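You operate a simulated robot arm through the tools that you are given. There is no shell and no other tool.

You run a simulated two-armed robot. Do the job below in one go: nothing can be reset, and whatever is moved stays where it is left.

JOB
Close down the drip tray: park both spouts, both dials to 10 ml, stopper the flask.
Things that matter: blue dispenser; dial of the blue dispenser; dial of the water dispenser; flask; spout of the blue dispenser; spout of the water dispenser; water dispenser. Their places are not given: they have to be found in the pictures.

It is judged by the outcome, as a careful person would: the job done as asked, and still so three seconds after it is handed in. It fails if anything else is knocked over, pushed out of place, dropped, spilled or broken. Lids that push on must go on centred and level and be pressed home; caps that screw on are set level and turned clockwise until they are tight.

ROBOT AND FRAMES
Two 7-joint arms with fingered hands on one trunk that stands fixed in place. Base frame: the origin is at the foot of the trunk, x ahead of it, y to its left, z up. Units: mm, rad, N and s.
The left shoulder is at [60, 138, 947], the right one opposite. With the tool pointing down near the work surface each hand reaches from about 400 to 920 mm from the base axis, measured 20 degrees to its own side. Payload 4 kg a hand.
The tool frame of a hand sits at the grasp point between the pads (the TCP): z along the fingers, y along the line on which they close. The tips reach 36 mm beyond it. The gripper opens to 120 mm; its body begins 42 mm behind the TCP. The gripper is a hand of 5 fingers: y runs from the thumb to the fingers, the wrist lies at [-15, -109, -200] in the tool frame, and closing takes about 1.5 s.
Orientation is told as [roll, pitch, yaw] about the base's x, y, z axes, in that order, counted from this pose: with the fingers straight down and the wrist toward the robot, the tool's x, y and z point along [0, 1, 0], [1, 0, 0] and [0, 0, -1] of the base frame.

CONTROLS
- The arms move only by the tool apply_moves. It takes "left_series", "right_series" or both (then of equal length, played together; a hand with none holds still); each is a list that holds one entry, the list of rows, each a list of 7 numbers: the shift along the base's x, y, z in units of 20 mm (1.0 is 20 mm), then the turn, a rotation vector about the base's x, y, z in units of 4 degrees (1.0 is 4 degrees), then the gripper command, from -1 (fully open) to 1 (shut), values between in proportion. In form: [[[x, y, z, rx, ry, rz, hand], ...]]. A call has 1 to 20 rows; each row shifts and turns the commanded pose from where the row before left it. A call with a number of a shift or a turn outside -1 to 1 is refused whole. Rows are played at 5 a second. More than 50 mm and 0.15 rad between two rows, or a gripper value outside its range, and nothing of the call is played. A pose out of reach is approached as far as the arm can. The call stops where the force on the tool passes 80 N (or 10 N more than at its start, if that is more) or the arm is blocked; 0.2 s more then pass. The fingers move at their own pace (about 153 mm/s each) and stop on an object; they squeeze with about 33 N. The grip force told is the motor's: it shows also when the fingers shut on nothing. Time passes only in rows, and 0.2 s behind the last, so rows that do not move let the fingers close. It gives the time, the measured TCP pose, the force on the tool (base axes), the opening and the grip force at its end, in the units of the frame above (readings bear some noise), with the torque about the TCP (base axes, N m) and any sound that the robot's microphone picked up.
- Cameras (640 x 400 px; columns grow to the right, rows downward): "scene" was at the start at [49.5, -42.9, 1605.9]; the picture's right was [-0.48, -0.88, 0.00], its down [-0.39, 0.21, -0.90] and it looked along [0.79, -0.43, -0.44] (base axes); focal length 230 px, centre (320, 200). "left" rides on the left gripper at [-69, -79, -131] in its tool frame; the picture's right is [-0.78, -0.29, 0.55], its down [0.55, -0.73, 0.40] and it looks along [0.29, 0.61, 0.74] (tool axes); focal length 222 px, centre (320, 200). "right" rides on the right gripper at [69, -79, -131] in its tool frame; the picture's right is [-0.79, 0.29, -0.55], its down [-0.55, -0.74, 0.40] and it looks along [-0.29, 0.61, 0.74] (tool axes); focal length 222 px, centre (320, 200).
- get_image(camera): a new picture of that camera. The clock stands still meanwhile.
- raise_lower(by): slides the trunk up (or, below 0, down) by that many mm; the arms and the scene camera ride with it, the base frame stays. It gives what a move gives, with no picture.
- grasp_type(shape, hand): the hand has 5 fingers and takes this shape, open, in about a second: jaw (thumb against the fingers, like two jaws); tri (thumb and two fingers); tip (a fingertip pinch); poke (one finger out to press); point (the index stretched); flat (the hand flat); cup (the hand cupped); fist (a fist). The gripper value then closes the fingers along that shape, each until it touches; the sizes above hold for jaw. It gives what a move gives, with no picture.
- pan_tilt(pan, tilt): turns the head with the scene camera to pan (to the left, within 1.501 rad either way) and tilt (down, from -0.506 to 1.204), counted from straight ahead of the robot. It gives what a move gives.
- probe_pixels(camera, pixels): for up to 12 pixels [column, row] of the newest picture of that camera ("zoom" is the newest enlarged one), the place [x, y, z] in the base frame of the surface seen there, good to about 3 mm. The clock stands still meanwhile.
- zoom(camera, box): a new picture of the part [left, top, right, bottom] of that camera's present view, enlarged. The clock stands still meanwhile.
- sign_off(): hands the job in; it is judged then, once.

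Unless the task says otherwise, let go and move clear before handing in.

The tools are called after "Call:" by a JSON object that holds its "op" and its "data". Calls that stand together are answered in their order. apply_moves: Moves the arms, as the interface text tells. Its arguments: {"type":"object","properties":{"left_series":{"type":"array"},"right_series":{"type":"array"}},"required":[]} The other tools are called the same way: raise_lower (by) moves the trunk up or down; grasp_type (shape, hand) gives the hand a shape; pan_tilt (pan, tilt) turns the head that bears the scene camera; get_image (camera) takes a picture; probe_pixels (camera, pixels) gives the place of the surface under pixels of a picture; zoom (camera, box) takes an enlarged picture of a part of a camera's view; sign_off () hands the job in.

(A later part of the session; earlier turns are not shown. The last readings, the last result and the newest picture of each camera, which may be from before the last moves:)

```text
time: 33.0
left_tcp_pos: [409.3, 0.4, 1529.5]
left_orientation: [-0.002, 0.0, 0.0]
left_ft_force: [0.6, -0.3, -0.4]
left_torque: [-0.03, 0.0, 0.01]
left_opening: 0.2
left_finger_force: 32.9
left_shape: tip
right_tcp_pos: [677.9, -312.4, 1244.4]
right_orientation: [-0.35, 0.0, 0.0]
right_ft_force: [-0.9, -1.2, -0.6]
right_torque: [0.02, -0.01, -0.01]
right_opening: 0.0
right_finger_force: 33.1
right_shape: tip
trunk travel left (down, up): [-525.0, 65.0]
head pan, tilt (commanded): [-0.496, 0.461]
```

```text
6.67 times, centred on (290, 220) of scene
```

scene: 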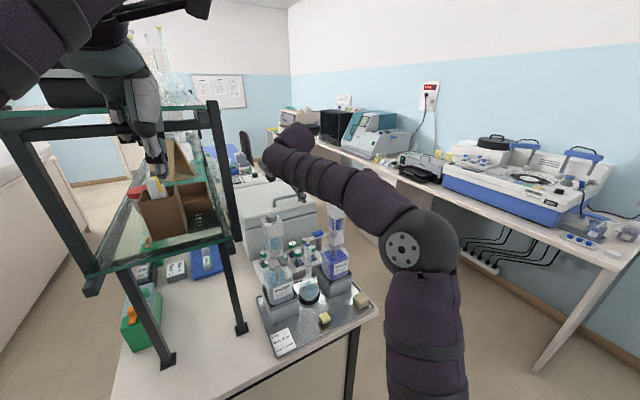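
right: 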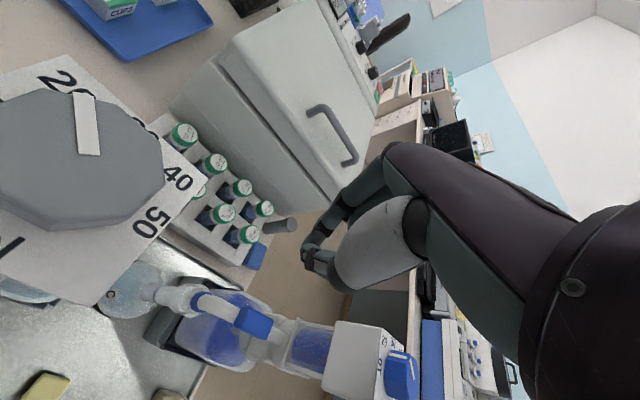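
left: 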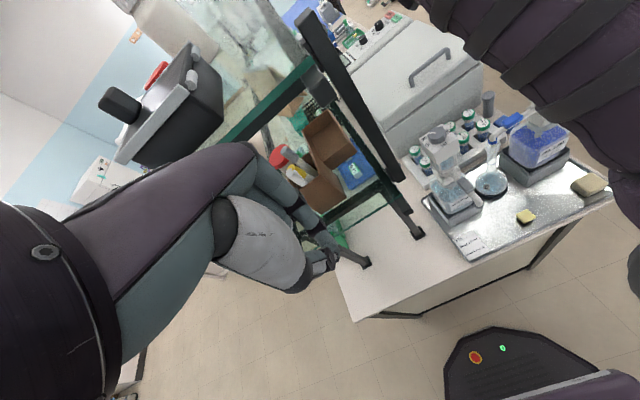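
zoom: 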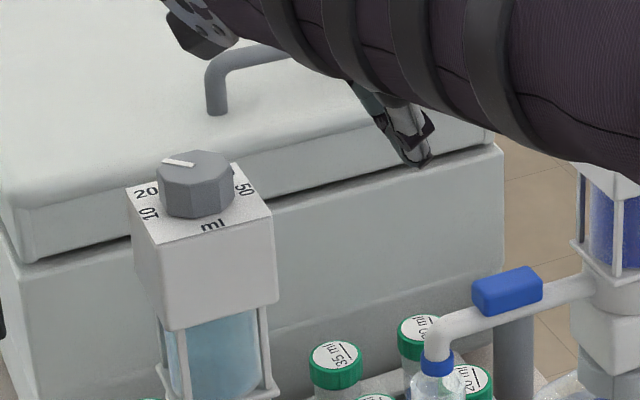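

No harm done: the water dial is unmoved. I'll withdraw the right hand upward and aside, and instead bring the left hand in low from the front between the two heads, where its camera stays clear.

Call:
{"op": "apply_moves", "data": {"right_series": [[[0, 0, 1, 0, 0, 0, 1], [0, 0, 1, 0, 0, 0, 1], [0, 0, 1, 0, 0, 0, 1], [0, 0, 1, 0, 0, 0, 1], [0, 0, 1, 0, 0, 0, 1], [-0.9, 0, 0.8, 0.5, 0, 0, 1], [-0.97, -0.12, 0.6, 0.5, 0, 0, 1], [-0.97, -0.12, 0.6, 0.5, 0, 0, 1], [-0.97, -0.12, 0, 0.5, 0, 0, 1], [-0.97, -0.12, 0, 0.5, 0, 0, 1], [-0.97, -0.12, 0, 0.5, 0, 0, 1], [-0.97, -0.12, 0, 0.5, 0, 0, 1], [-0.97, -0.12, 0, 0.5, 0, 0, 1], [-0.97, -0.12, 0, 0.5, 0, 0, 1], [-0.97, -0.12, 0, 0.5, 0, 0, 1]]]}}

Call:
{"op": "apply_moves", "data": {"right_series": [[[-0.9, -0.95, 0.3, 0, 0, 0, 1], [-0.9, -0.95, 0.3, 0, 0, 0, 1], [-0.9, -0.95, 0.3, 0, 0, 0, 1], [-0.9, -0.95, 0.3, 0, 0, 0, 1], [-0.9, -0.95, 0.3, 0, 0, 0, 1], [-0.9, -0.95, 0.3, 0, 0, 0, 1], [-0.9, -0.95, 0.3, 0, 0, 0, 1], [-0.9, -0.95, 0.3, 0, 0, 0, 1], [-0.9, -0.95, 0.3, 0, 0, 0, 1], [-0.9, -0.95, 0.3, 0, 0, 0, 1]]]}}

Call:
{"op": "apply_moves", "data": {"left_series": [[[0, -0.1, -1, 0, 0, 0, 1], [0, -0.1, -1, 0, 0, 0, 1], [0, -0.1, -1, 0, 0, 0, 1], [0, -0.1, -1, 0, 0, 0, 1], [0, -0.1, -1, 0, 0, 0, 1], [0, -0.5, -1, 0, 0, 0, 1], [0, -0.9, -1, 0, 0, 0, 1], [0, -0.9, -1, 0, 0, 0, 1], [0, -0.9, -1, 0, 0, 0, 1], [0, -0.9, -1, 0, 0, 0, 1], [0, -0.9, -1, 0, 0, 0, 1], [0, -0.9, -0.5, 0, 0, 0, 1], [0, -1, 0, 0, 0, 0, 1], [0, -1, 0, 0, 0, 0, 1], [0, -1, 0, 0, 0, 0, 1], [0, -1, 0, 0, 0, 0, 1], [0, -1, 0, 0, 0, 0, 1]]]}}

Call:
{"op": "get_image", "data": {"camera": "scene"}}

Call:
{"op": "get_image", "data": {"camera": "left"}}

Call:
{"op": "get_image", "data": {"camera": "right"}}

```text
time: 36.2
left_tcp_pos: [407.7, 2.0, 1530.1]
left_orientation: [-0.001, 0.0, 0.001]
left_ft_force: [-0.4, -0.7, -0.3]
left_torque: [-0.04, -0.03, -0.01]
left_opening: 0.0
left_finger_force: 33.1
left_shape: tip
right_tcp_pos: [484.5, -332.6, 1383.9]
right_orientation: [0.001, 0.0, -0.001]
right_ft_force: [-0.5, -0.4, 0.1]
right_torque: [-0.02, -0.01, 0.0]
right_opening: 0.0
right_finger_force: 32.7
right_shape: tip
trunk travel left (down, up): [-525.0, 65.0]
head pan, tilt (commanded): [-0.496, 0.461]
```

```text
time: 38.4
left_tcp_pos: [408.7, 1.0, 1530.1]
left_orientation: [-0.001, 0.0, 0.001]
left_ft_force: [-0.3, -1.1, -0.1]
left_torque: [0.0, 0.01, 0.03]
left_opening: 0.0
left_finger_force: 32.8
left_shape: tip
right_tcp_pos: [303.9, -524.6, 1442.6]
right_orientation: [-0.001, 0.002, 0.001]
right_ft_force: [1.2, -1.4, -0.2]
right_torque: [0.02, 0.0, -0.01]
right_opening: 0.1
right_finger_force: 33.0
right_shape: tip
trunk travel left (down, up): [-525.0, 65.0]
head pan, tilt (commanded): [-0.496, 0.461]
```

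```text
time: 42.0
left_tcp_pos: [407.2, -227.6, 1299.5]
left_orientation: [0.001, 0.001, -0.002]
left_ft_force: [-0.8, -0.7, -0.2]
left_torque: [0.06, -0.01, 0.0]
left_opening: 0.0
left_finger_force: 33.1
left_shape: tip
right_tcp_pos: [302.8, -525.2, 1443.0]
right_orientation: [0.001, 0.001, -0.001]
right_ft_force: [-0.1, -0.3, -0.6]
right_torque: [-0.05, 0.0, 0.03]
right_opening: 0.4
right_finger_force: 32.3
right_shape: tip
trunk travel left (down, up): [-525.0, 65.0]
head pan, tilt (commanded): [-0.496, 0.461]
```

```text
taken
```

scene: 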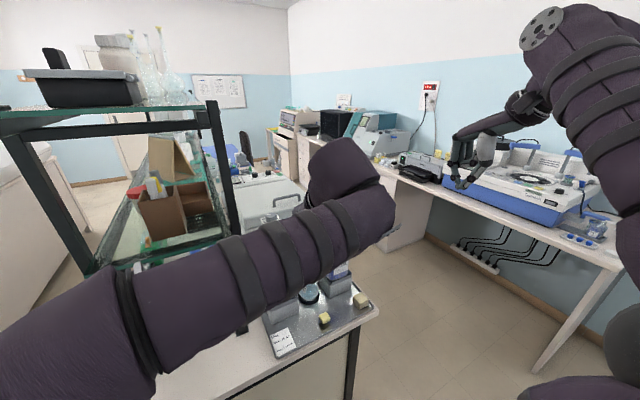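

```text
taken
```

left: 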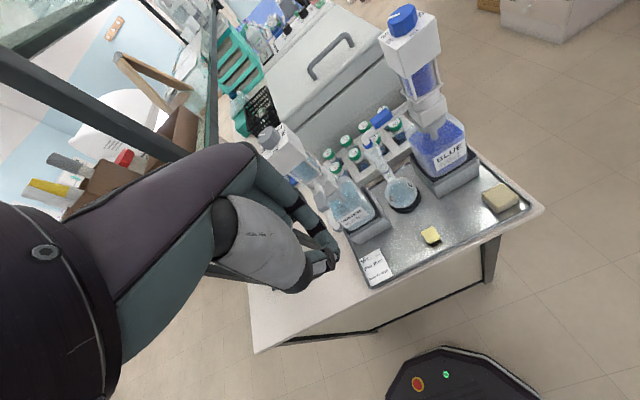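

```text
taken
```

right: 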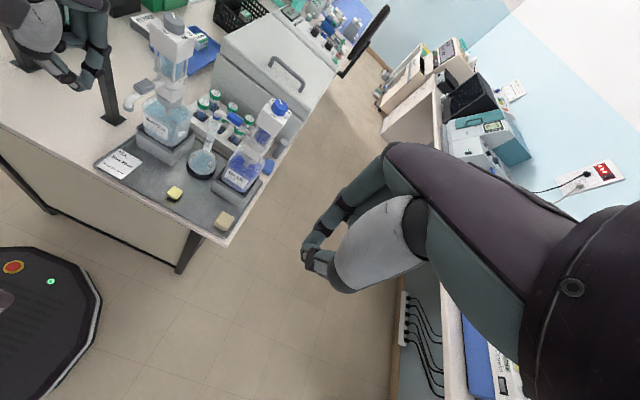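

The left hand is in reach at (407,-228,1300). I'll move it to y≈-320 and then forward between the heads, pausing midway.

Call:
{"op": "apply_moves", "data": {"left_series": [[[0, -0.92, -0.3, 0, 0, 0, 1], [0, -0.92, -0.3, 0, 0, 0, 1], [0, -0.92, -0.3, 0, 0, 0, 1], [0, -0.92, -0.3, 0, 0, 0, 1], [0, -0.92, -0.3, 0, 0, 0, 1], [0.97, 0, 0, 0, 0, 0, 1], [0.97, 0, 0, 0, 0, 0, 1], [0.97, 0, 0, 0, 0, 0, 1], [0.97, 0, 0, 0, 0, 0, 1], [0.97, 0, 0, 0, 0, 0, 1], [0.97, 0, 0, 0, 0, 0, 1], [0.97, 0, 0, 0, 0, 0, 1], [0, 0, 0, 0, 0, 0, 1]]]}}

Call:
{"op": "get_image", "data": {"camera": "scene"}}

Call:
{"op": "get_image", "data": {"camera": "left"}}

Call:
{"op": "zoom", "data": {"camera": "right", "box": [0, 0, 320, 240]}}

```text
time: 44.8
left_tcp_pos: [542.8, -316.5, 1270.4]
left_orientation: [0.001, -0.004, 0.0]
left_ft_force: [-0.3, -0.4, -0.6]
left_torque: [0.01, -0.01, 0.0]
left_opening: 0.1
left_finger_force: 32.9
left_shape: tip
right_tcp_pos: [302.6, -524.5, 1442.5]
right_orientation: [-0.001, 0.0, -0.001]
right_ft_force: [-0.1, 1.2, -0.4]
right_torque: [0.0, -0.01, -0.01]
right_opening: 0.0
right_finger_force: 32.9
right_shape: tip
trunk travel left (down, up): [-525.0, 65.0]
head pan, tilt (commanded): [-0.496, 0.461]
```

```text
taken
```

scene: 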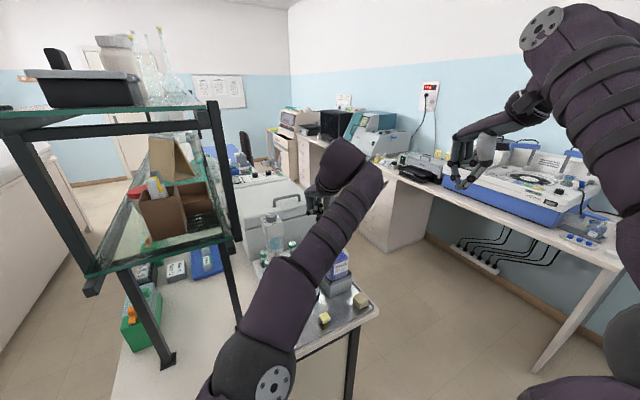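

```text
taken
```

left: 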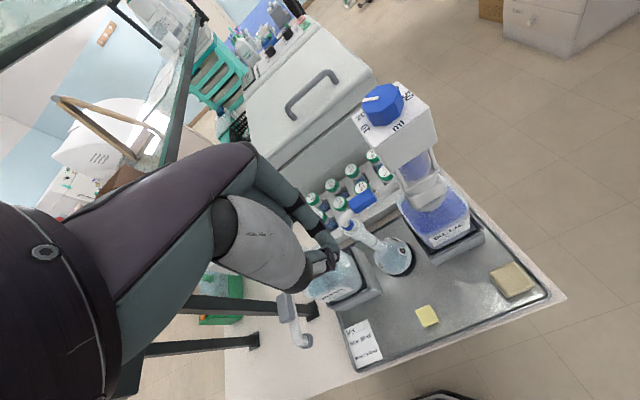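

```text
1.67 times, centred on (160, 120) of right
```

zoom: 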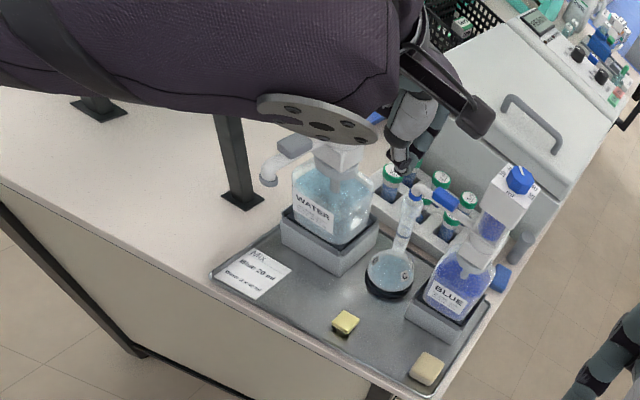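

The left hand is threading between the heads with good clearance. I'll continue forward and slightly down to pass over the spout tip to its rear side.

Call:
{"op": "apply_moves", "data": {"left_series": [[[0.88, -0.05, -0.3, 0, 0, 0, 1], [0.88, -0.05, -0.3, 0, 0, 0, 1], [0.88, -0.05, -0.3, 0, 0, 0, 1], [0.88, -0.05, -0.3, 0, 0, 0, 1], [0.88, -0.05, -0.3, 0, 0, 0, 1], [0.88, -0.05, -0.3, 0, 0, 0, 1], [0.88, -0.05, -0.3, 0, 0, 0, 1], [0, 0, 0, 0, 0, 0, 1]]]}}

Call:
{"op": "zoom", "data": {"camera": "scene", "box": [240, 170, 380, 280]}}

Call:
{"op": "get_image", "data": {"camera": "left"}}

Call:
{"op": "zoom", "data": {"camera": "right", "box": [100, 0, 320, 160]}}

```text
time: 46.6
left_tcp_pos: [612.8, -294.7, 1214.3]
left_orientation: [0.0, 0.0, 0.002]
left_ft_force: [0.3, 0.9, -0.3]
left_torque: [0.05, -0.03, 0.03]
left_opening: 0.0
left_finger_force: 33.1
left_shape: tip
left hand out of reach, approached as far as the arm can: row 1, 2, 3, 4, 5, 6, 7
right_tcp_pos: [302.8, -525.3, 1441.8]
right_orientation: [-0.001, 0.0, -0.001]
right_ft_force: [-0.7, 0.2, 0.3]
right_torque: [0.0, -0.02, 0.04]
right_opening: 0.1
right_finger_force: 32.6
right_shape: tip
trunk travel left (down, up): [-525.0, 65.0]
head pan, tilt (commanded): [-0.496, 0.461]
```

```text
3.64 times, centred on (310, 225) of scene
```

zoom: 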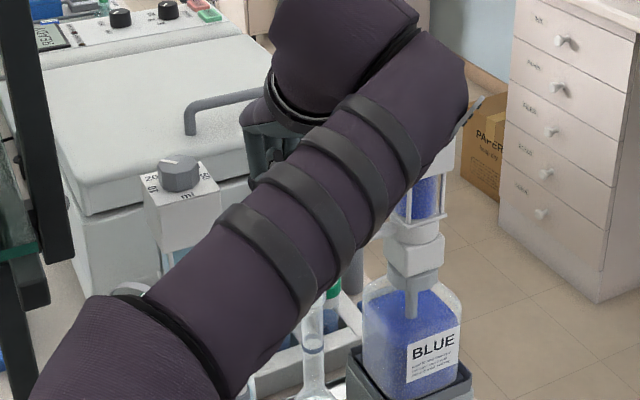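

```text
taken
```

left: 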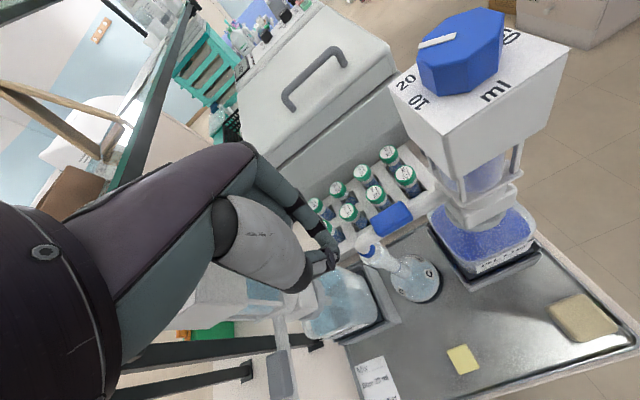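

```text
2.50 times, centred on (210, 80) of right
```

zoom: 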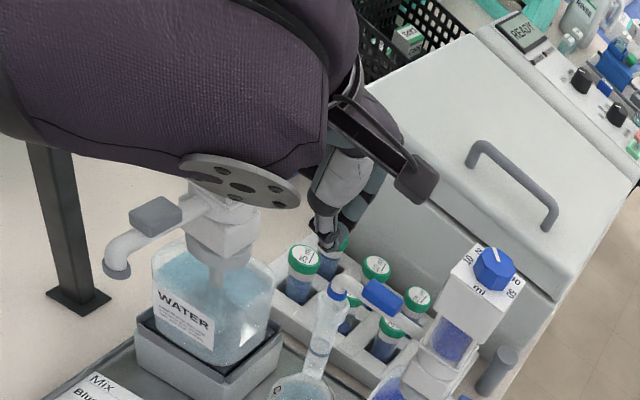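

The left arm is out of reach there with this yaw. I'll retreat a little and turn the hand 30° clockwise, which brings the wrist nearer the left shoulder.

Call:
{"op": "apply_moves", "data": {"left_series": [[[-0.9, 0, 0.1, 0, 0, 0, 1], [-0.9, 0, 0.1, 0, 0, 0, 1], [-0.9, 0, 0.1, 0, 0, 0, 1], [-0.9, 0, 0.1, 0, 0, 0, 1], [-0.9, 0, 0.1, 0, 0, 0, 1], [-0.9, 0, 0.1, 0, 0, 0, 1], [-0.9, 0, 0.1, 0, 0, 0, 1], [0, 0, 0, 0, 0, -0.9, 1], [0, 0, 0, 0, 0, -0.9, 1], [0, 0, 0, 0, 0, -0.9, 1], [0, 0, 0, 0, 0, -0.9, 1], [0, 0, 0, 0, 0, -0.9, 1], [0, 0, 0, 0, 0, -0.9, 1], [0, 0, 0, 0, 0, -0.9, 1], [0, 0, 0, 0, 0, -0.9, 1], [0, 0, 0, 0, 0, -0.8, 1], [0, 0, 0, 0, 0, 0, 1]]]}}

Call:
{"op": "get_image", "data": {"camera": "scene"}}

Call:
{"op": "get_image", "data": {"camera": "left"}}

Call:
{"op": "zoom", "data": {"camera": "right", "box": [0, 0, 320, 240]}}

```text
time: 50.2
left_tcp_pos: [485.7, -292.1, 1227.9]
left_orientation: [0.0, -0.001, -0.56]
left_ft_force: [-0.8, -0.1, 0.2]
left_torque: [0.0, 0.0, 0.0]
left_opening: 0.0
left_finger_force: 32.8
left_shape: tip
right_tcp_pos: [304.5, -525.0, 1442.5]
right_orientation: [-0.001, 0.0, 0.0]
right_ft_force: [-0.7, 0.2, 0.5]
right_torque: [0.01, -0.01, -0.01]
right_opening: 0.0
right_finger_force: 32.9
right_shape: tip
trunk travel left (down, up): [-525.0, 65.0]
head pan, tilt (commanded): [-0.496, 0.461]
```

```text
taken
```

scene: 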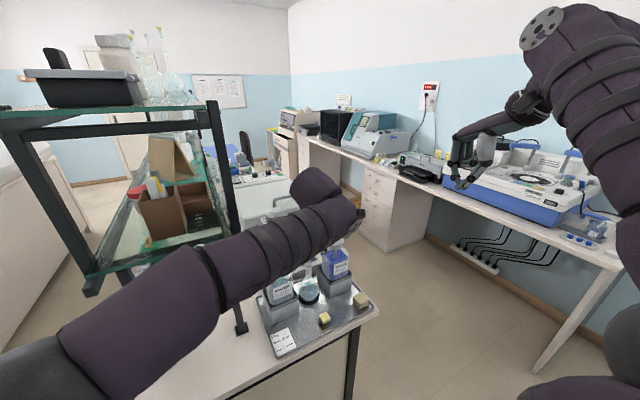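

```text
taken
```

left: 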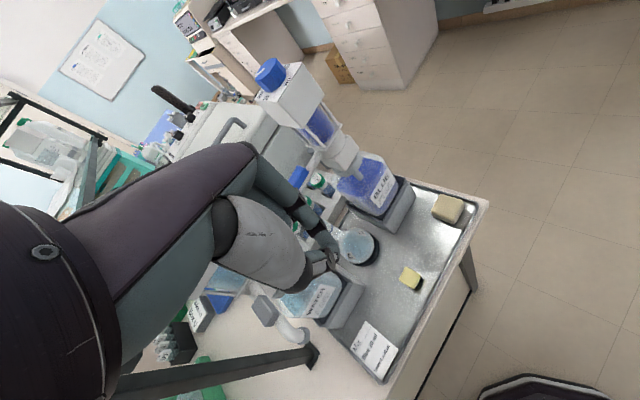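

```text
1.67 times, centred on (160, 120) of right
```

zoom: 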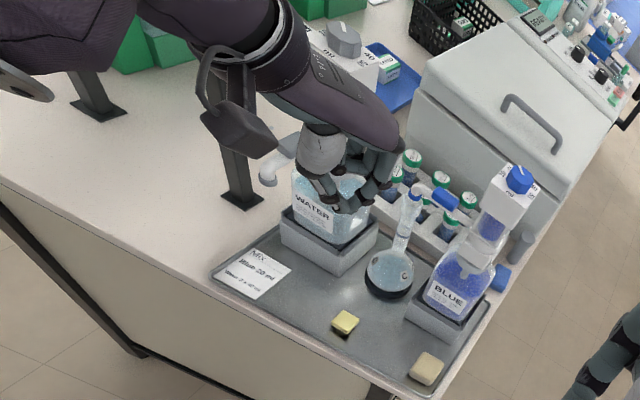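

The turned hand is at (486,-292,1228). I'll advance again between the heads over the spout tip.

Call:
{"op": "apply_moves", "data": {"left_series": [[[0.8, -0.3, 0, 0, 0, 0, 1], [0.8, -0.3, 0, 0, 0, 0, 1], [0.8, -0.3, 0, 0, 0, 0, 1], [0.8, -0.3, 0, 0, 0, 0, 1], [0.8, -0.2, 0, 0, 0, 0, 1], [0.8, -0.1, 0, 0, 0, 0, 1], [0, 0, 0, 0, 0, 0, 1]]]}}

Call:
{"op": "zoom", "data": {"camera": "scene", "box": [240, 170, 380, 280]}}

Call:
{"op": "get_image", "data": {"camera": "left"}}

Call:
{"op": "zoom", "data": {"camera": "right", "box": [100, 0, 320, 160]}}

```text
time: 51.8
left_tcp_pos: [581.6, -322.3, 1228.0]
left_orientation: [-0.001, 0.0, -0.562]
left_ft_force: [-0.1, -0.3, -0.4]
left_torque: [-0.03, -0.03, 0.01]
left_opening: 0.0
left_finger_force: 32.5
left_shape: tip
right_tcp_pos: [302.7, -524.0, 1443.9]
right_orientation: [0.0, 0.0, 0.001]
right_ft_force: [-0.1, 0.7, -0.7]
right_torque: [0.0, -0.01, -0.03]
right_opening: 0.0
right_finger_force: 32.9
right_shape: tip
trunk travel left (down, up): [-525.0, 65.0]
head pan, tilt (commanded): [-0.496, 0.461]
```

```text
3.64 times, centred on (310, 225) of scene
```

zoom: 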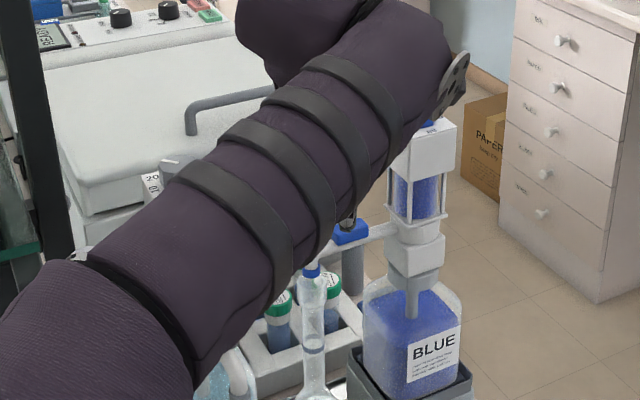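

```text
taken
```

left: 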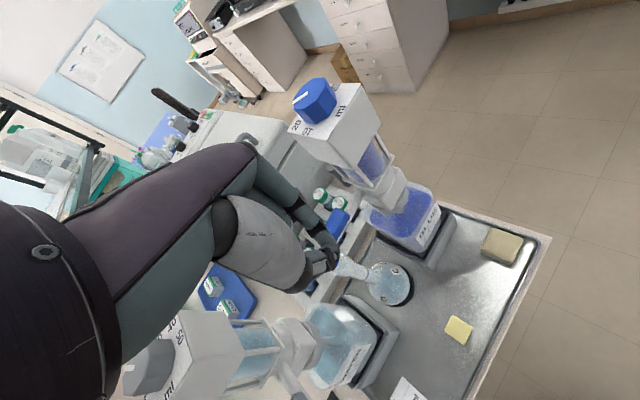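

```text
2.50 times, centred on (210, 80) of right
```

zoom: 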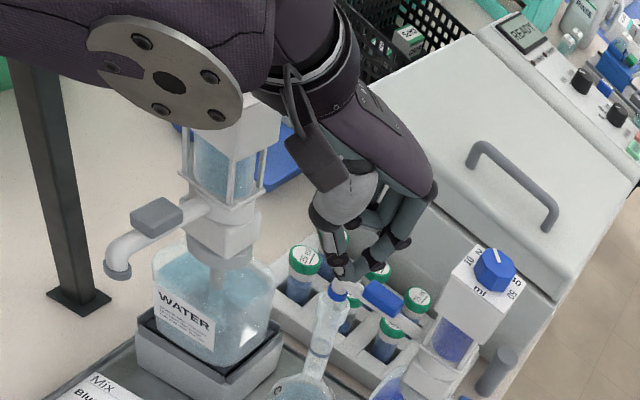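

It is in reach. I'll go on to x≈660 behind the tube, then look before descending.

Call:
{"op": "apply_moves", "data": {"left_series": [[[0.8, 0, 0, 0, 0, 0, 1], [0.8, 0, 0, 0, 0, 0, 1], [0.8, 0, 0, 0, 0, 0, 1], [0.8, 0, 0, 0, 0, 0, 1], [0.8, 0, 0, 0, 0, 0, 1], [0, 0, 0, 0, 0, 0, 1]]]}}

Call:
{"op": "zoom", "data": {"camera": "scene", "box": [240, 170, 380, 280]}}

Call:
{"op": "get_image", "data": {"camera": "left"}}

Call:
{"op": "zoom", "data": {"camera": "right", "box": [100, 0, 320, 160]}}

```text
time: 53.2
left_tcp_pos: [627.7, -310.9, 1216.7]
left_orientation: [0.001, 0.0, -0.558]
left_ft_force: [-0.4, 0.1, 0.0]
left_torque: [0.0, 0.05, 0.02]
left_opening: 0.0
left_finger_force: 33.2
left_shape: tip
left hand out of reach, approached as far as the arm can: row 2, 3, 4, 5
right_tcp_pos: [303.1, -523.5, 1442.1]
right_orientation: [0.0, -0.001, 0.0]
right_ft_force: [0.0, 0.4, 0.3]
right_torque: [-0.02, -0.01, 0.0]
right_opening: 0.0
right_finger_force: 32.9
right_shape: tip
trunk travel left (down, up): [-525.0, 65.0]
head pan, tilt (commanded): [-0.496, 0.461]
```

```text
3.64 times, centred on (310, 225) of scene
```

zoom: 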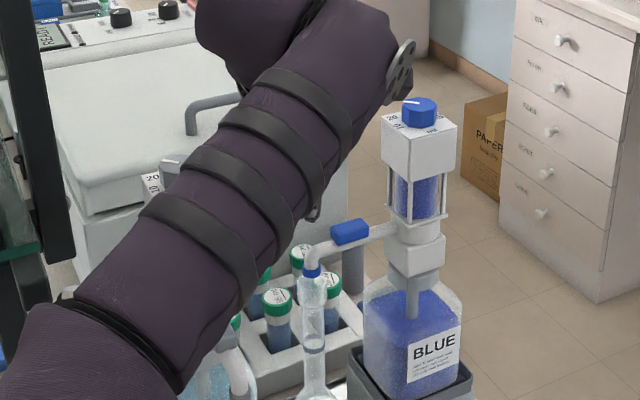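

```text
taken
```

left: 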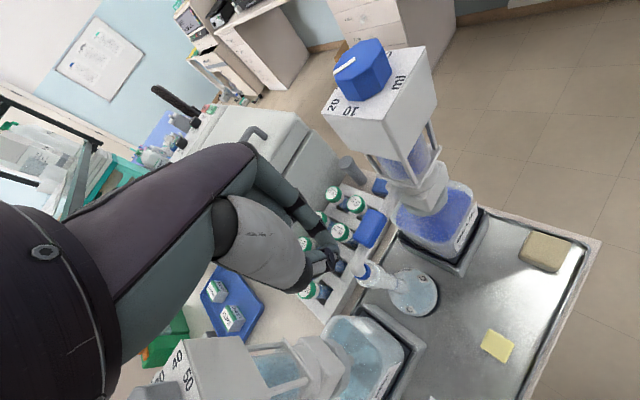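

```text
2.50 times, centred on (210, 80) of right
```

zoom: 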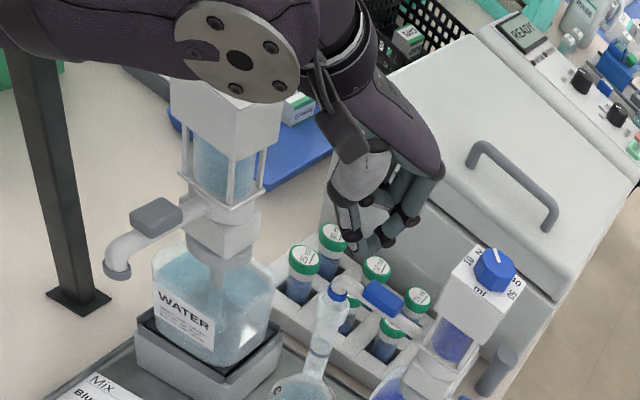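

I'm about 25 mm short. Raising the trunk will bring the left shoulder nearer this height and extend the reach; the hands just ride up with it, clear of everything.

Call:
{"op": "raise_lower", "data": {"by": 64}}

Call:
{"op": "apply_moves", "data": {"left_series": [[[0.6, -0.2, -0.5, 0, 0, 0, 1], [0.6, -0.2, -0.6, 0, 0, 0, 1], [0.6, -0.2, -0.6, 0, 0, 0, 1], [0.4, 0, -0.6, 0, 0, 0, 1], [0, 0, 0, 0, 0, 0, 1]]]}}

Call:
{"op": "get_image", "data": {"camera": "left"}}

Call:
{"op": "zoom", "data": {"camera": "right", "box": [100, 20, 320, 180]}}

Call:
{"op": "get_image", "data": {"camera": "scene"}}

```text
time: 54.2
left_tcp_pos: [627.5, -310.4, 1278.7]
left_orientation: [0.001, 0.0, -0.559]
left_ft_force: [0.1, 0.5, 0.4]
left_torque: [0.03, 0.01, 0.0]
left_opening: 0.2
left_finger_force: 32.4
left_shape: tip
right_tcp_pos: [302.9, -523.6, 1506.1]
right_orientation: [0.0, 0.001, -0.002]
right_ft_force: [-0.9, 0.0, 0.1]
right_torque: [0.01, 0.01, 0.0]
right_opening: 0.0
right_finger_force: 33.2
right_shape: tip
trunk travel left (down, up): [-589.0, 1.0]
head pan, tilt (commanded): [-0.496, 0.461]
```

```text
time: 55.4
left_tcp_pos: [660.1, -309.7, 1221.5]
left_orientation: [0.0, 0.0, -0.56]
left_ft_force: [-0.3, 1.0, 0.4]
left_torque: [-0.01, 0.01, 0.01]
left_opening: 0.0
left_finger_force: 33.1
left_shape: tip
left hand out of reach, approached as far as the arm can: row 1, 2, 3
right_tcp_pos: [304.7, -523.8, 1507.6]
right_orientation: [0.0, 0.0, 0.0]
right_ft_force: [0.2, 0.9, -0.1]
right_torque: [0.0, 0.02, 0.01]
right_opening: 0.1
right_finger_force: 33.4
right_shape: tip
trunk travel left (down, up): [-589.0, 1.0]
head pan, tilt (commanded): [-0.496, 0.461]
```

```text
taken
```

left: 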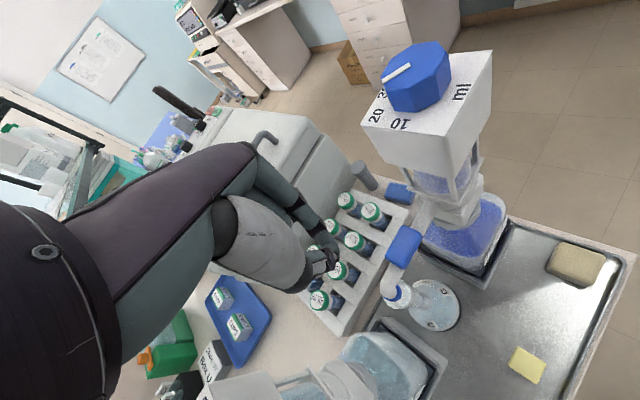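

```text
2.50 times, centred on (210, 100) of right
```

zoom: 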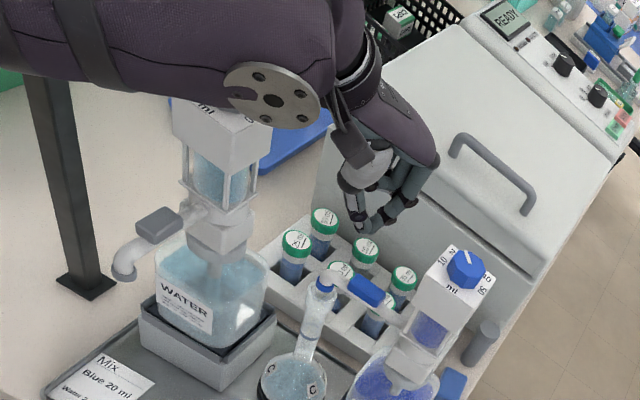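

```text
taken
```

scene: 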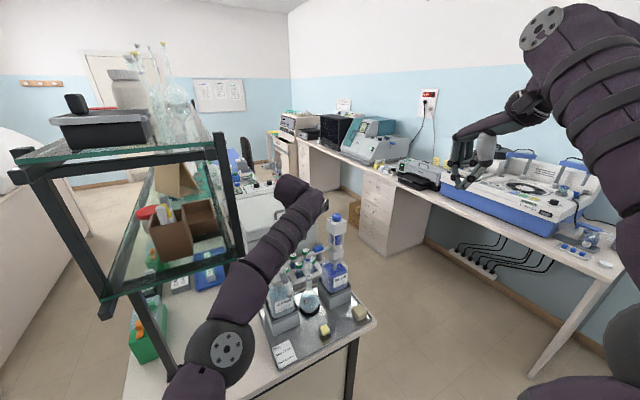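

TCP is now at (660,-310,1221), behind the tube. I'll descend to spout level and check.

Call:
{"op": "apply_moves", "data": {"left_series": [[[0, -0.2, -0.8, 0, 0, 0, 1], [0, -0.2, -0.8, 0, 0, 0, 1], [0, -0.1, -0.8, 0, 0, 0, 1], [0, 0, 0, 0, 0, 0, 1]]]}}

Call:
{"op": "zoom", "data": {"camera": "left", "box": [240, 120, 480, 340]}}

Call:
{"op": "zoom", "data": {"camera": "right", "box": [160, 60, 290, 160]}}

Call:
{"op": "zoom", "data": {"camera": "scene", "box": [240, 170, 380, 290]}}

```text
time: 56.4
left_tcp_pos: [659.6, -320.0, 1173.8]
left_orientation: [0.0, 0.0, -0.558]
left_ft_force: [0.8, -0.4, -0.6]
left_torque: [0.03, 0.02, 0.03]
left_opening: 0.2
left_finger_force: 33.0
left_shape: tip
right_tcp_pos: [304.1, -524.8, 1507.1]
right_orientation: [0.0, -0.001, -0.001]
right_ft_force: [0.5, -0.3, 0.4]
right_torque: [0.04, -0.03, 0.01]
right_opening: 0.0
right_finger_force: 32.9
right_shape: tip
trunk travel left (down, up): [-589.0, 1.0]
head pan, tilt (commanded): [-0.496, 0.461]
```

```text
1.82 times, centred on (360, 230) of left
```

zoom: 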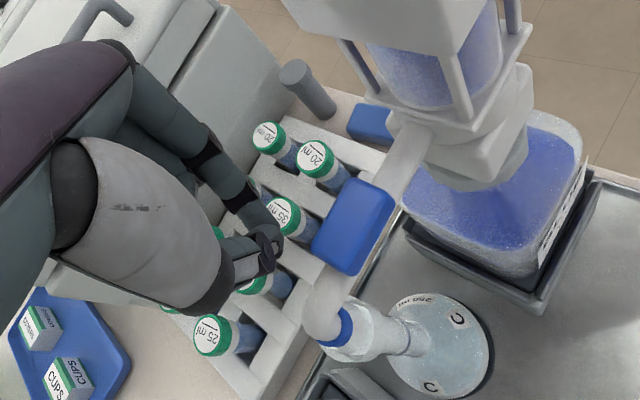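

```text
4.00 times, centred on (225, 110) of right
```

zoom: 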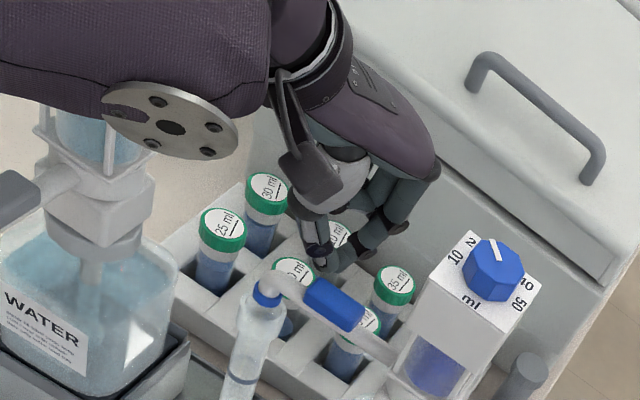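

```text
3.33 times, centred on (310, 230) of scene
```

zoom: 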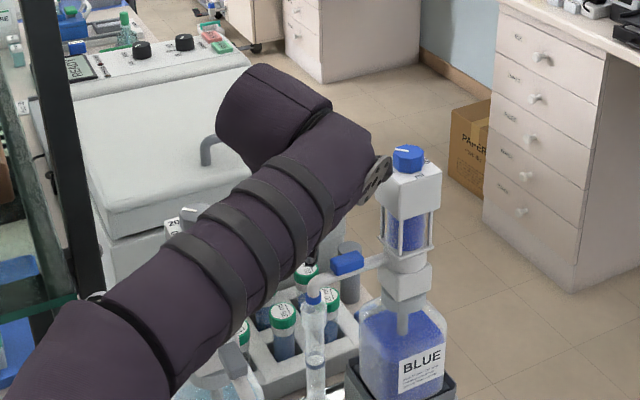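

The fingertips are behind the blue tube at spout height. I'll pull slowly toward the front along the arc, checking after the first part.

Call:
{"op": "apply_moves", "data": {"left_series": [[[-0.5, 0, 0, 0, 0, 0, 1], [-0.5, 0, 0, 0, 0, 0, 1], [-0.6, 0.03, 0, 0, 0, 0, 1], [-0.6, 0.03, 0, 0, 0, 0, 1], [0, 0, 0, 0, 0, 0, 1]]]}}

Call:
{"op": "zoom", "data": {"camera": "left", "box": [240, 120, 480, 340]}}

Call:
{"op": "zoom", "data": {"camera": "right", "box": [160, 60, 290, 160]}}

Call:
{"op": "zoom", "data": {"camera": "scene", "box": [240, 170, 380, 290]}}

```text
time: 57.6
left_tcp_pos: [616.4, -321.4, 1173.5]
left_orientation: [0.001, -0.001, -0.558]
left_ft_force: [0.6, 0.5, -0.2]
left_torque: [-0.01, 0.05, -0.01]
left_opening: 0.0
left_finger_force: 32.6
left_shape: tip
right_tcp_pos: [304.2, -524.1, 1506.4]
right_orientation: [-0.001, -0.001, 0.0]
right_ft_force: [0.6, -0.9, 0.2]
right_torque: [-0.01, -0.02, -0.01]
right_opening: 0.1
right_finger_force: 32.8
right_shape: tip
trunk travel left (down, up): [-589.0, 1.0]
head pan, tilt (commanded): [-0.496, 0.461]
```

```text
1.82 times, centred on (360, 230) of left
```

zoom: 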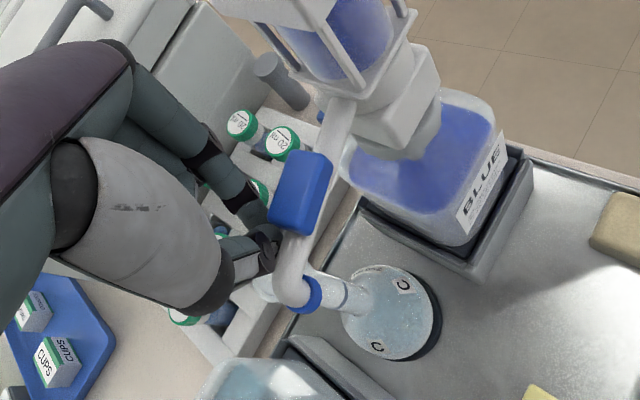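

```text
4.00 times, centred on (225, 110) of right
```

zoom: 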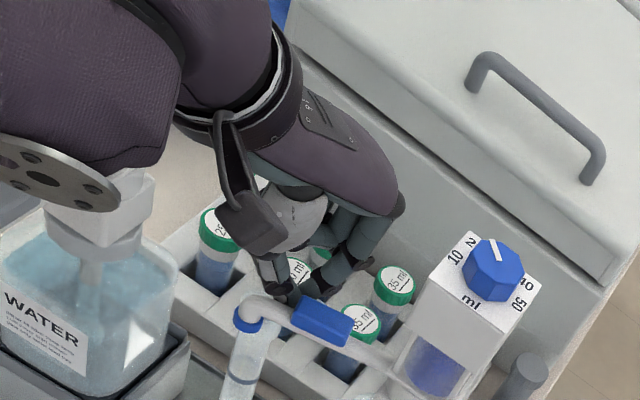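

```text
3.33 times, centred on (310, 230) of scene
```

zoom: 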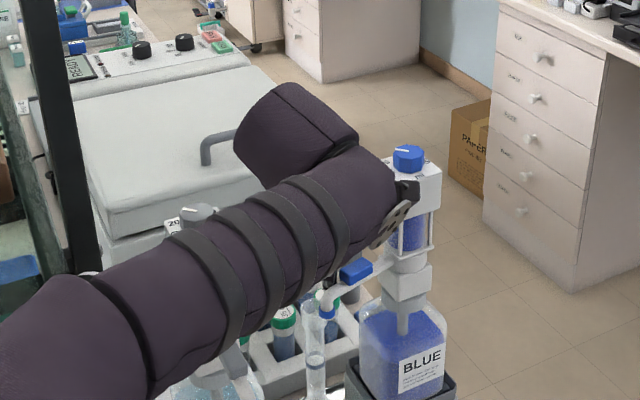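

The blue spout is swinging with the fingers, and the blue head stays put. I'll continue the arc.

Call:
{"op": "apply_moves", "data": {"left_series": [[[-0.65, -0.08, 0, 0, 0, 0, 1], [-0.65, -0.08, 0, 0, 0, 0, 1], [-0.58, -0.3, 0, 0, 0, 0, 1], [-0.58, -0.3, 0, 0, 0, 0, 1], [0, 0, 0, 0, 0, 0, 1]]]}}

Call:
{"op": "zoom", "data": {"camera": "left", "box": [240, 120, 480, 340]}}

Call:
{"op": "zoom", "data": {"camera": "right", "box": [140, 60, 290, 180]}}

Call:
{"op": "zoom", "data": {"camera": "scene", "box": [240, 170, 380, 290]}}

```text
time: 58.8
left_tcp_pos: [566.9, -334.2, 1174.5]
left_orientation: [0.001, -0.002, -0.56]
left_ft_force: [1.0, -1.0, 0.1]
left_torque: [-0.01, -0.01, 0.0]
left_opening: 0.1
left_finger_force: 33.2
left_shape: tip
right_tcp_pos: [304.7, -524.3, 1506.8]
right_orientation: [-0.001, 0.001, 0.0]
right_ft_force: [-0.5, -0.7, 0.7]
right_torque: [-0.01, 0.02, -0.04]
right_opening: 0.0
right_finger_force: 33.5
right_shape: tip
trunk travel left (down, up): [-589.0, 1.0]
head pan, tilt (commanded): [-0.496, 0.461]
```

```text
1.82 times, centred on (360, 230) of left
```

zoom: 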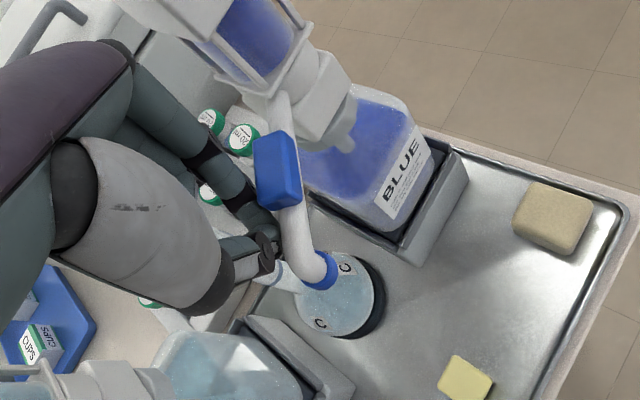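

```text
3.33 times, centred on (215, 120) of right
```

zoom: 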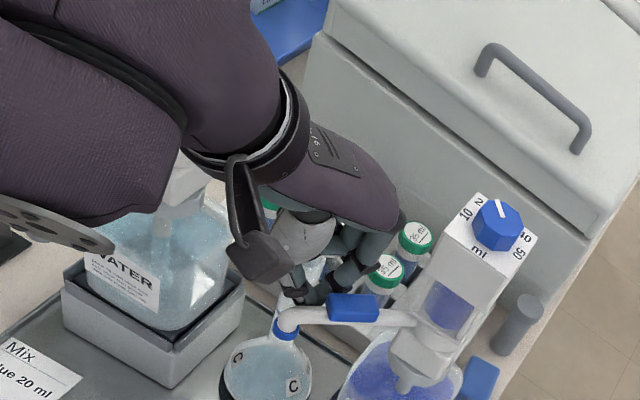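

```text
3.33 times, centred on (310, 230) of scene
```

zoom: 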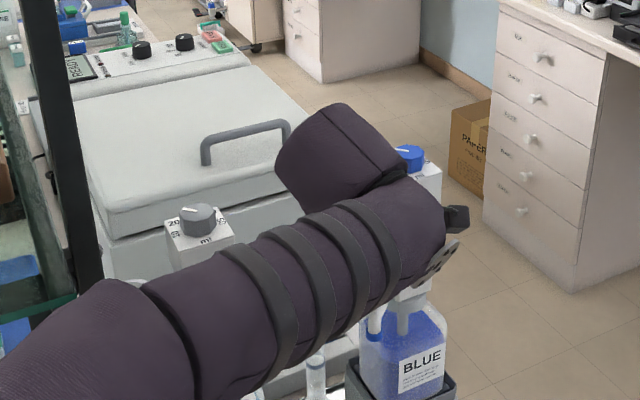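

The spout is about halfway. I'll go on to roughly 165° and check.

Call:
{"op": "apply_moves", "data": {"left_series": [[[-0.52, -0.45, 0, 0, 0, 0, 1], [-0.52, -0.48, 0, 0, 0, 0, 1], [-0.35, -0.53, 0, 0, 0, 0, 1], [-0.35, -0.53, 0, 0, 0, 0, 1], [0, 0, 0, 0, 0, 0, 1]]]}}

Call:
{"op": "zoom", "data": {"camera": "left", "box": [240, 120, 480, 340]}}

Call:
{"op": "zoom", "data": {"camera": "right", "box": [140, 60, 290, 180]}}

Call:
{"op": "zoom", "data": {"camera": "scene", "box": [240, 170, 380, 290]}}

```text
time: 60.0
left_tcp_pos: [532.7, -374.3, 1172.7]
left_orientation: [0.0, -0.001, -0.558]
left_ft_force: [-0.8, -0.3, 0.2]
left_torque: [0.02, -0.02, 0.04]
left_opening: 0.0
left_finger_force: 32.5
left_shape: tip
right_tcp_pos: [303.4, -524.2, 1506.1]
right_orientation: [-0.001, 0.001, 0.0]
right_ft_force: [-0.5, -0.7, 0.4]
right_torque: [0.0, 0.02, -0.01]
right_opening: 0.1
right_finger_force: 32.9
right_shape: tip
trunk travel left (down, up): [-589.0, 1.0]
head pan, tilt (commanded): [-0.496, 0.461]
```

```text
1.82 times, centred on (360, 230) of left
```

zoom: 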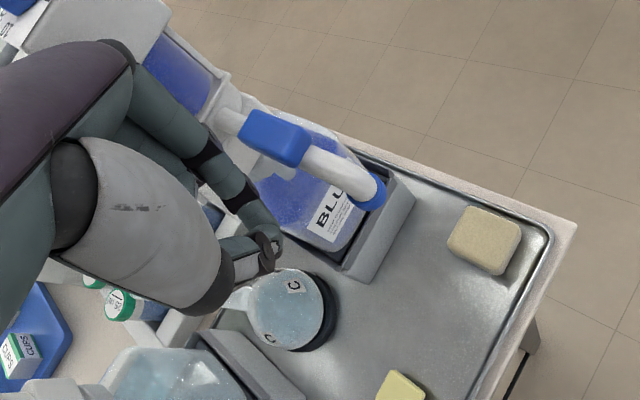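

```text
3.33 times, centred on (215, 120) of right
```

zoom: 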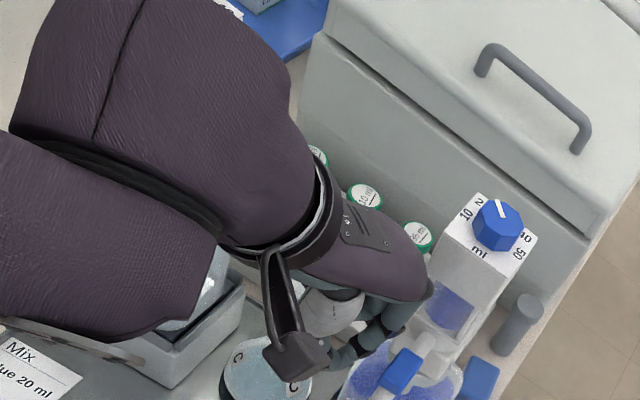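

```text
3.33 times, centred on (310, 230) of scene
```

zoom: 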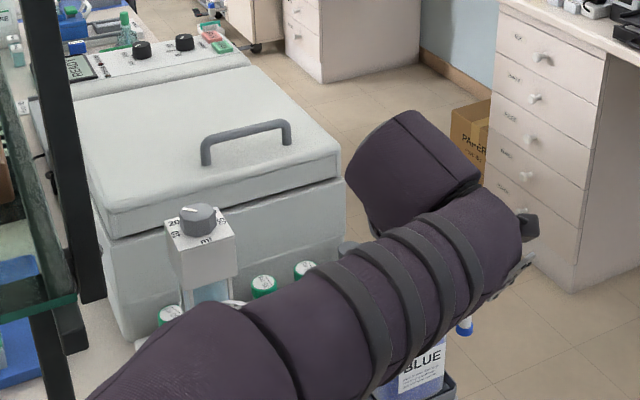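

The spout has swung ahead of the fingers. I'll probe its tube and tip to find its angle.

Call:
{"op": "zoom", "data": {"camera": "left", "box": [300, 170, 400, 250]}}

Call:
{"op": "probe_pixels", "data": {"camera": "zoom", "pixels": [[120, 80], [170, 70], [200, 60], [240, 110], [290, 110], [330, 140], [380, 170], [420, 190], [430, 220], [300, 250], [250, 280], [400, 150]]}}

```text
5.00 times, centred on (350, 210) of left
```

zoom: 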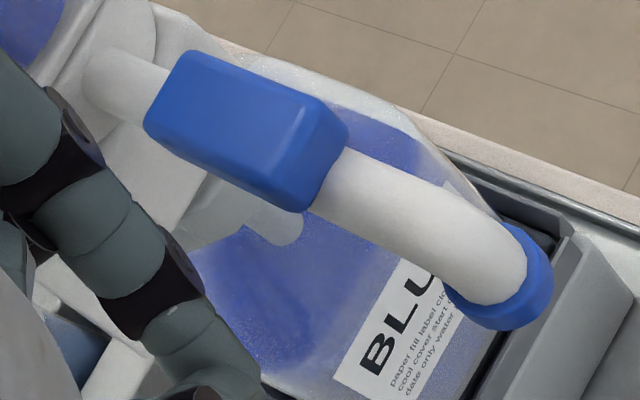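

```text
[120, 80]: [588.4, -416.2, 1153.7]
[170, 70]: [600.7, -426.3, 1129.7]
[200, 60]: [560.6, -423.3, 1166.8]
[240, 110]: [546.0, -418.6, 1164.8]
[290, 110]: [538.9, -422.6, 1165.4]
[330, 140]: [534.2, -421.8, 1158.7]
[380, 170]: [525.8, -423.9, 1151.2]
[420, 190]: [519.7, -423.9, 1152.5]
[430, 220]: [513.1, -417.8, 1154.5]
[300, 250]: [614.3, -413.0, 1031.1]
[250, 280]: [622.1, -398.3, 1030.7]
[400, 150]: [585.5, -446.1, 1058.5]
```

The blue spout now points straight to the front (y≈-418 all along), so it is at its stop. I'll withdraw the left hand sideways, back and up, and return it home.

Call:
{"op": "apply_moves", "data": {"left_series": [[[0, 0.7, 0, 0, 0, 0, 1], [0, 0.8, 0, 0, 0, 0, 1], [-0.4, 0.3, 0.5, 0, 0, 0, 1], [-0.9, 0, 0.7, 0, 0, 0, 1], [-0.9, 0, 0.8, 0, 0, 0, 1], [-0.9, 0, 0.8, 0, 0, 0, 1], [-0.9, 0, 0.8, 0, 0, 0, 1], [-0.5, 0.8, 0.8, 0, 0, 0.9, 1], [0, 1, 0.5, 0, 0, 0.9, 1], [0, 1, 0.5, 0, 0, 0.9, 1], [0, 1, 0.5, 0, 0, 0.9, 1], [0, 1, 0.5, 0, 0, 0.9, 1], [0, 1, 0.5, 0, 0, 0.9, 1], [0, 1, 0.5, 0, 0, 0.9, 1], [0, 1, 0.5, 0, 0, 0.9, 1], [0, 1, 0.5, 0, 0, 0.8, 1], [0, 1, 0.5, 0, 0, 0, 1], [0, 1, 0.5, 0, 0, 0, 1]]]}}

Call:
{"op": "get_image", "data": {"camera": "scene"}}

Call:
{"op": "get_image", "data": {"camera": "left"}}

Call:
{"op": "get_image", "data": {"camera": "right"}}

```text
time: 63.8
left_tcp_pos: [442.1, -122.1, 1362.7]
left_orientation: [0.001, 0.0, 0.0]
left_ft_force: [-0.4, 0.4, 0.7]
left_torque: [0.0, 0.01, 0.01]
left_opening: 0.1
left_finger_force: 32.7
left_shape: tip
right_tcp_pos: [304.4, -523.2, 1506.8]
right_orientation: [-0.001, 0.001, 0.0]
right_ft_force: [-0.2, 0.2, -0.2]
right_torque: [-0.01, 0.04, -0.02]
right_opening: 0.0
right_finger_force: 33.4
right_shape: tip
trunk travel left (down, up): [-589.0, 1.0]
head pan, tilt (commanded): [-0.496, 0.461]
```

```text
taken
```

scene: 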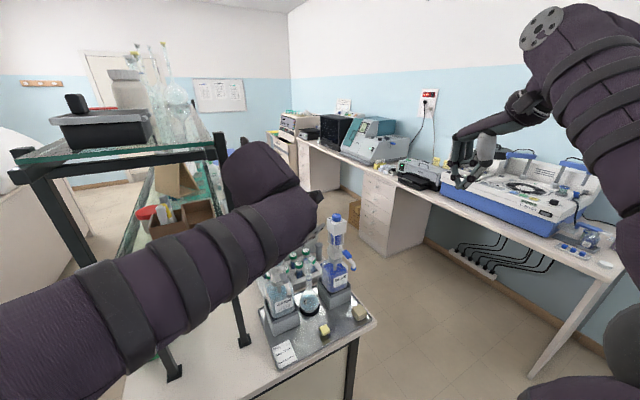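

```text
taken
```

left: 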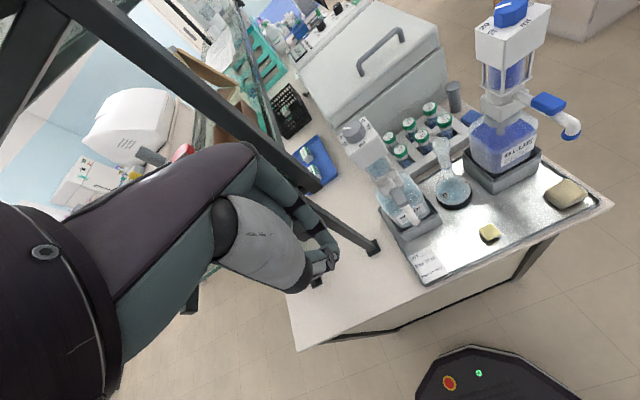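

```text
taken
```

right: 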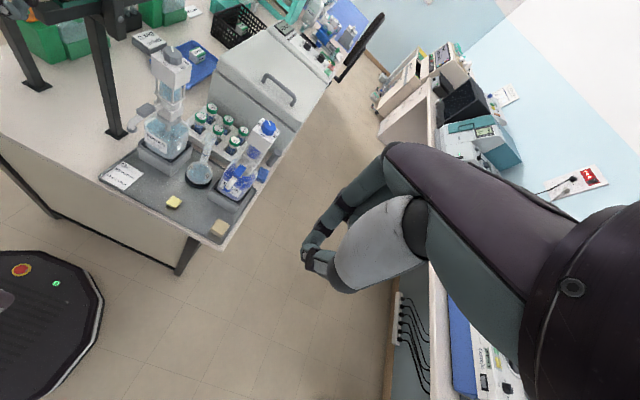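

The blue spout seems to have drifted past the front, pointing right in the scene view at (350,265). I'll measure its angle.

Call:
{"op": "zoom", "data": {"camera": "scene", "box": [310, 210, 380, 290]}}

Call:
{"op": "probe_pixels", "data": {"camera": "zoom", "pixels": [[320, 200], [340, 220], [350, 230], [370, 250], [390, 260], [300, 180], [280, 60], [400, 280]]}}

Call:
{"op": "zoom", "data": {"camera": "left", "box": [460, 0, 600, 150]}}

Call:
{"op": "probe_pixels", "data": {"camera": "zoom", "pixels": [[280, 255], [370, 260], [420, 270], [460, 310], [480, 330], [330, 250], [400, 265]]}}

```text
5.00 times, centred on (345, 250) of scene
```

zoom: 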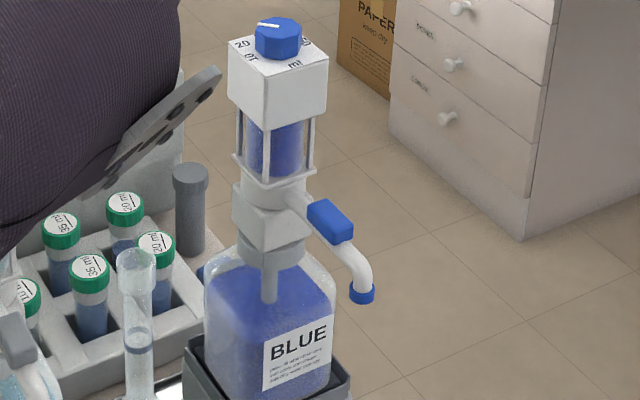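

```text
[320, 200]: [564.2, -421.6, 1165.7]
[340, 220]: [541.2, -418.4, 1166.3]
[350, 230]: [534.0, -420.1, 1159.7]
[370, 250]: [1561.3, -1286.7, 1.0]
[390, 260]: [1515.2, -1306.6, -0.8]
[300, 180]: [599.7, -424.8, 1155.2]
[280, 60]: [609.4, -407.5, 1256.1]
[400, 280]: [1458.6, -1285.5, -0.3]
```

```text
2.67 times, centred on (530, 75) of left
```

zoom: 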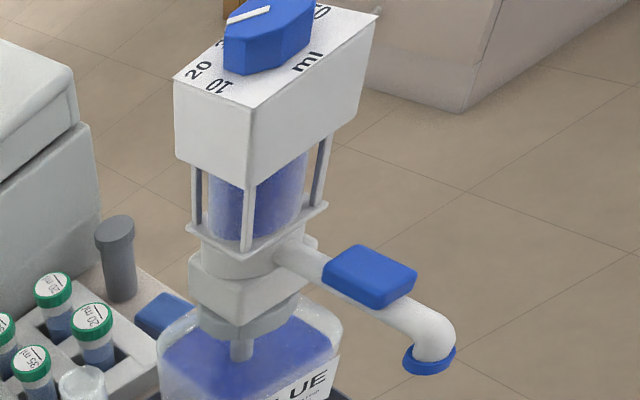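

```text
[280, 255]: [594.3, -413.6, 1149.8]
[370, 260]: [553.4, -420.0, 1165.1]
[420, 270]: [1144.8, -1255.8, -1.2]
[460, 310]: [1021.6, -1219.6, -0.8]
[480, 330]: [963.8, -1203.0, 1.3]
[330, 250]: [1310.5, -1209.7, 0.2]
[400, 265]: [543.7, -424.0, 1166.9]
```

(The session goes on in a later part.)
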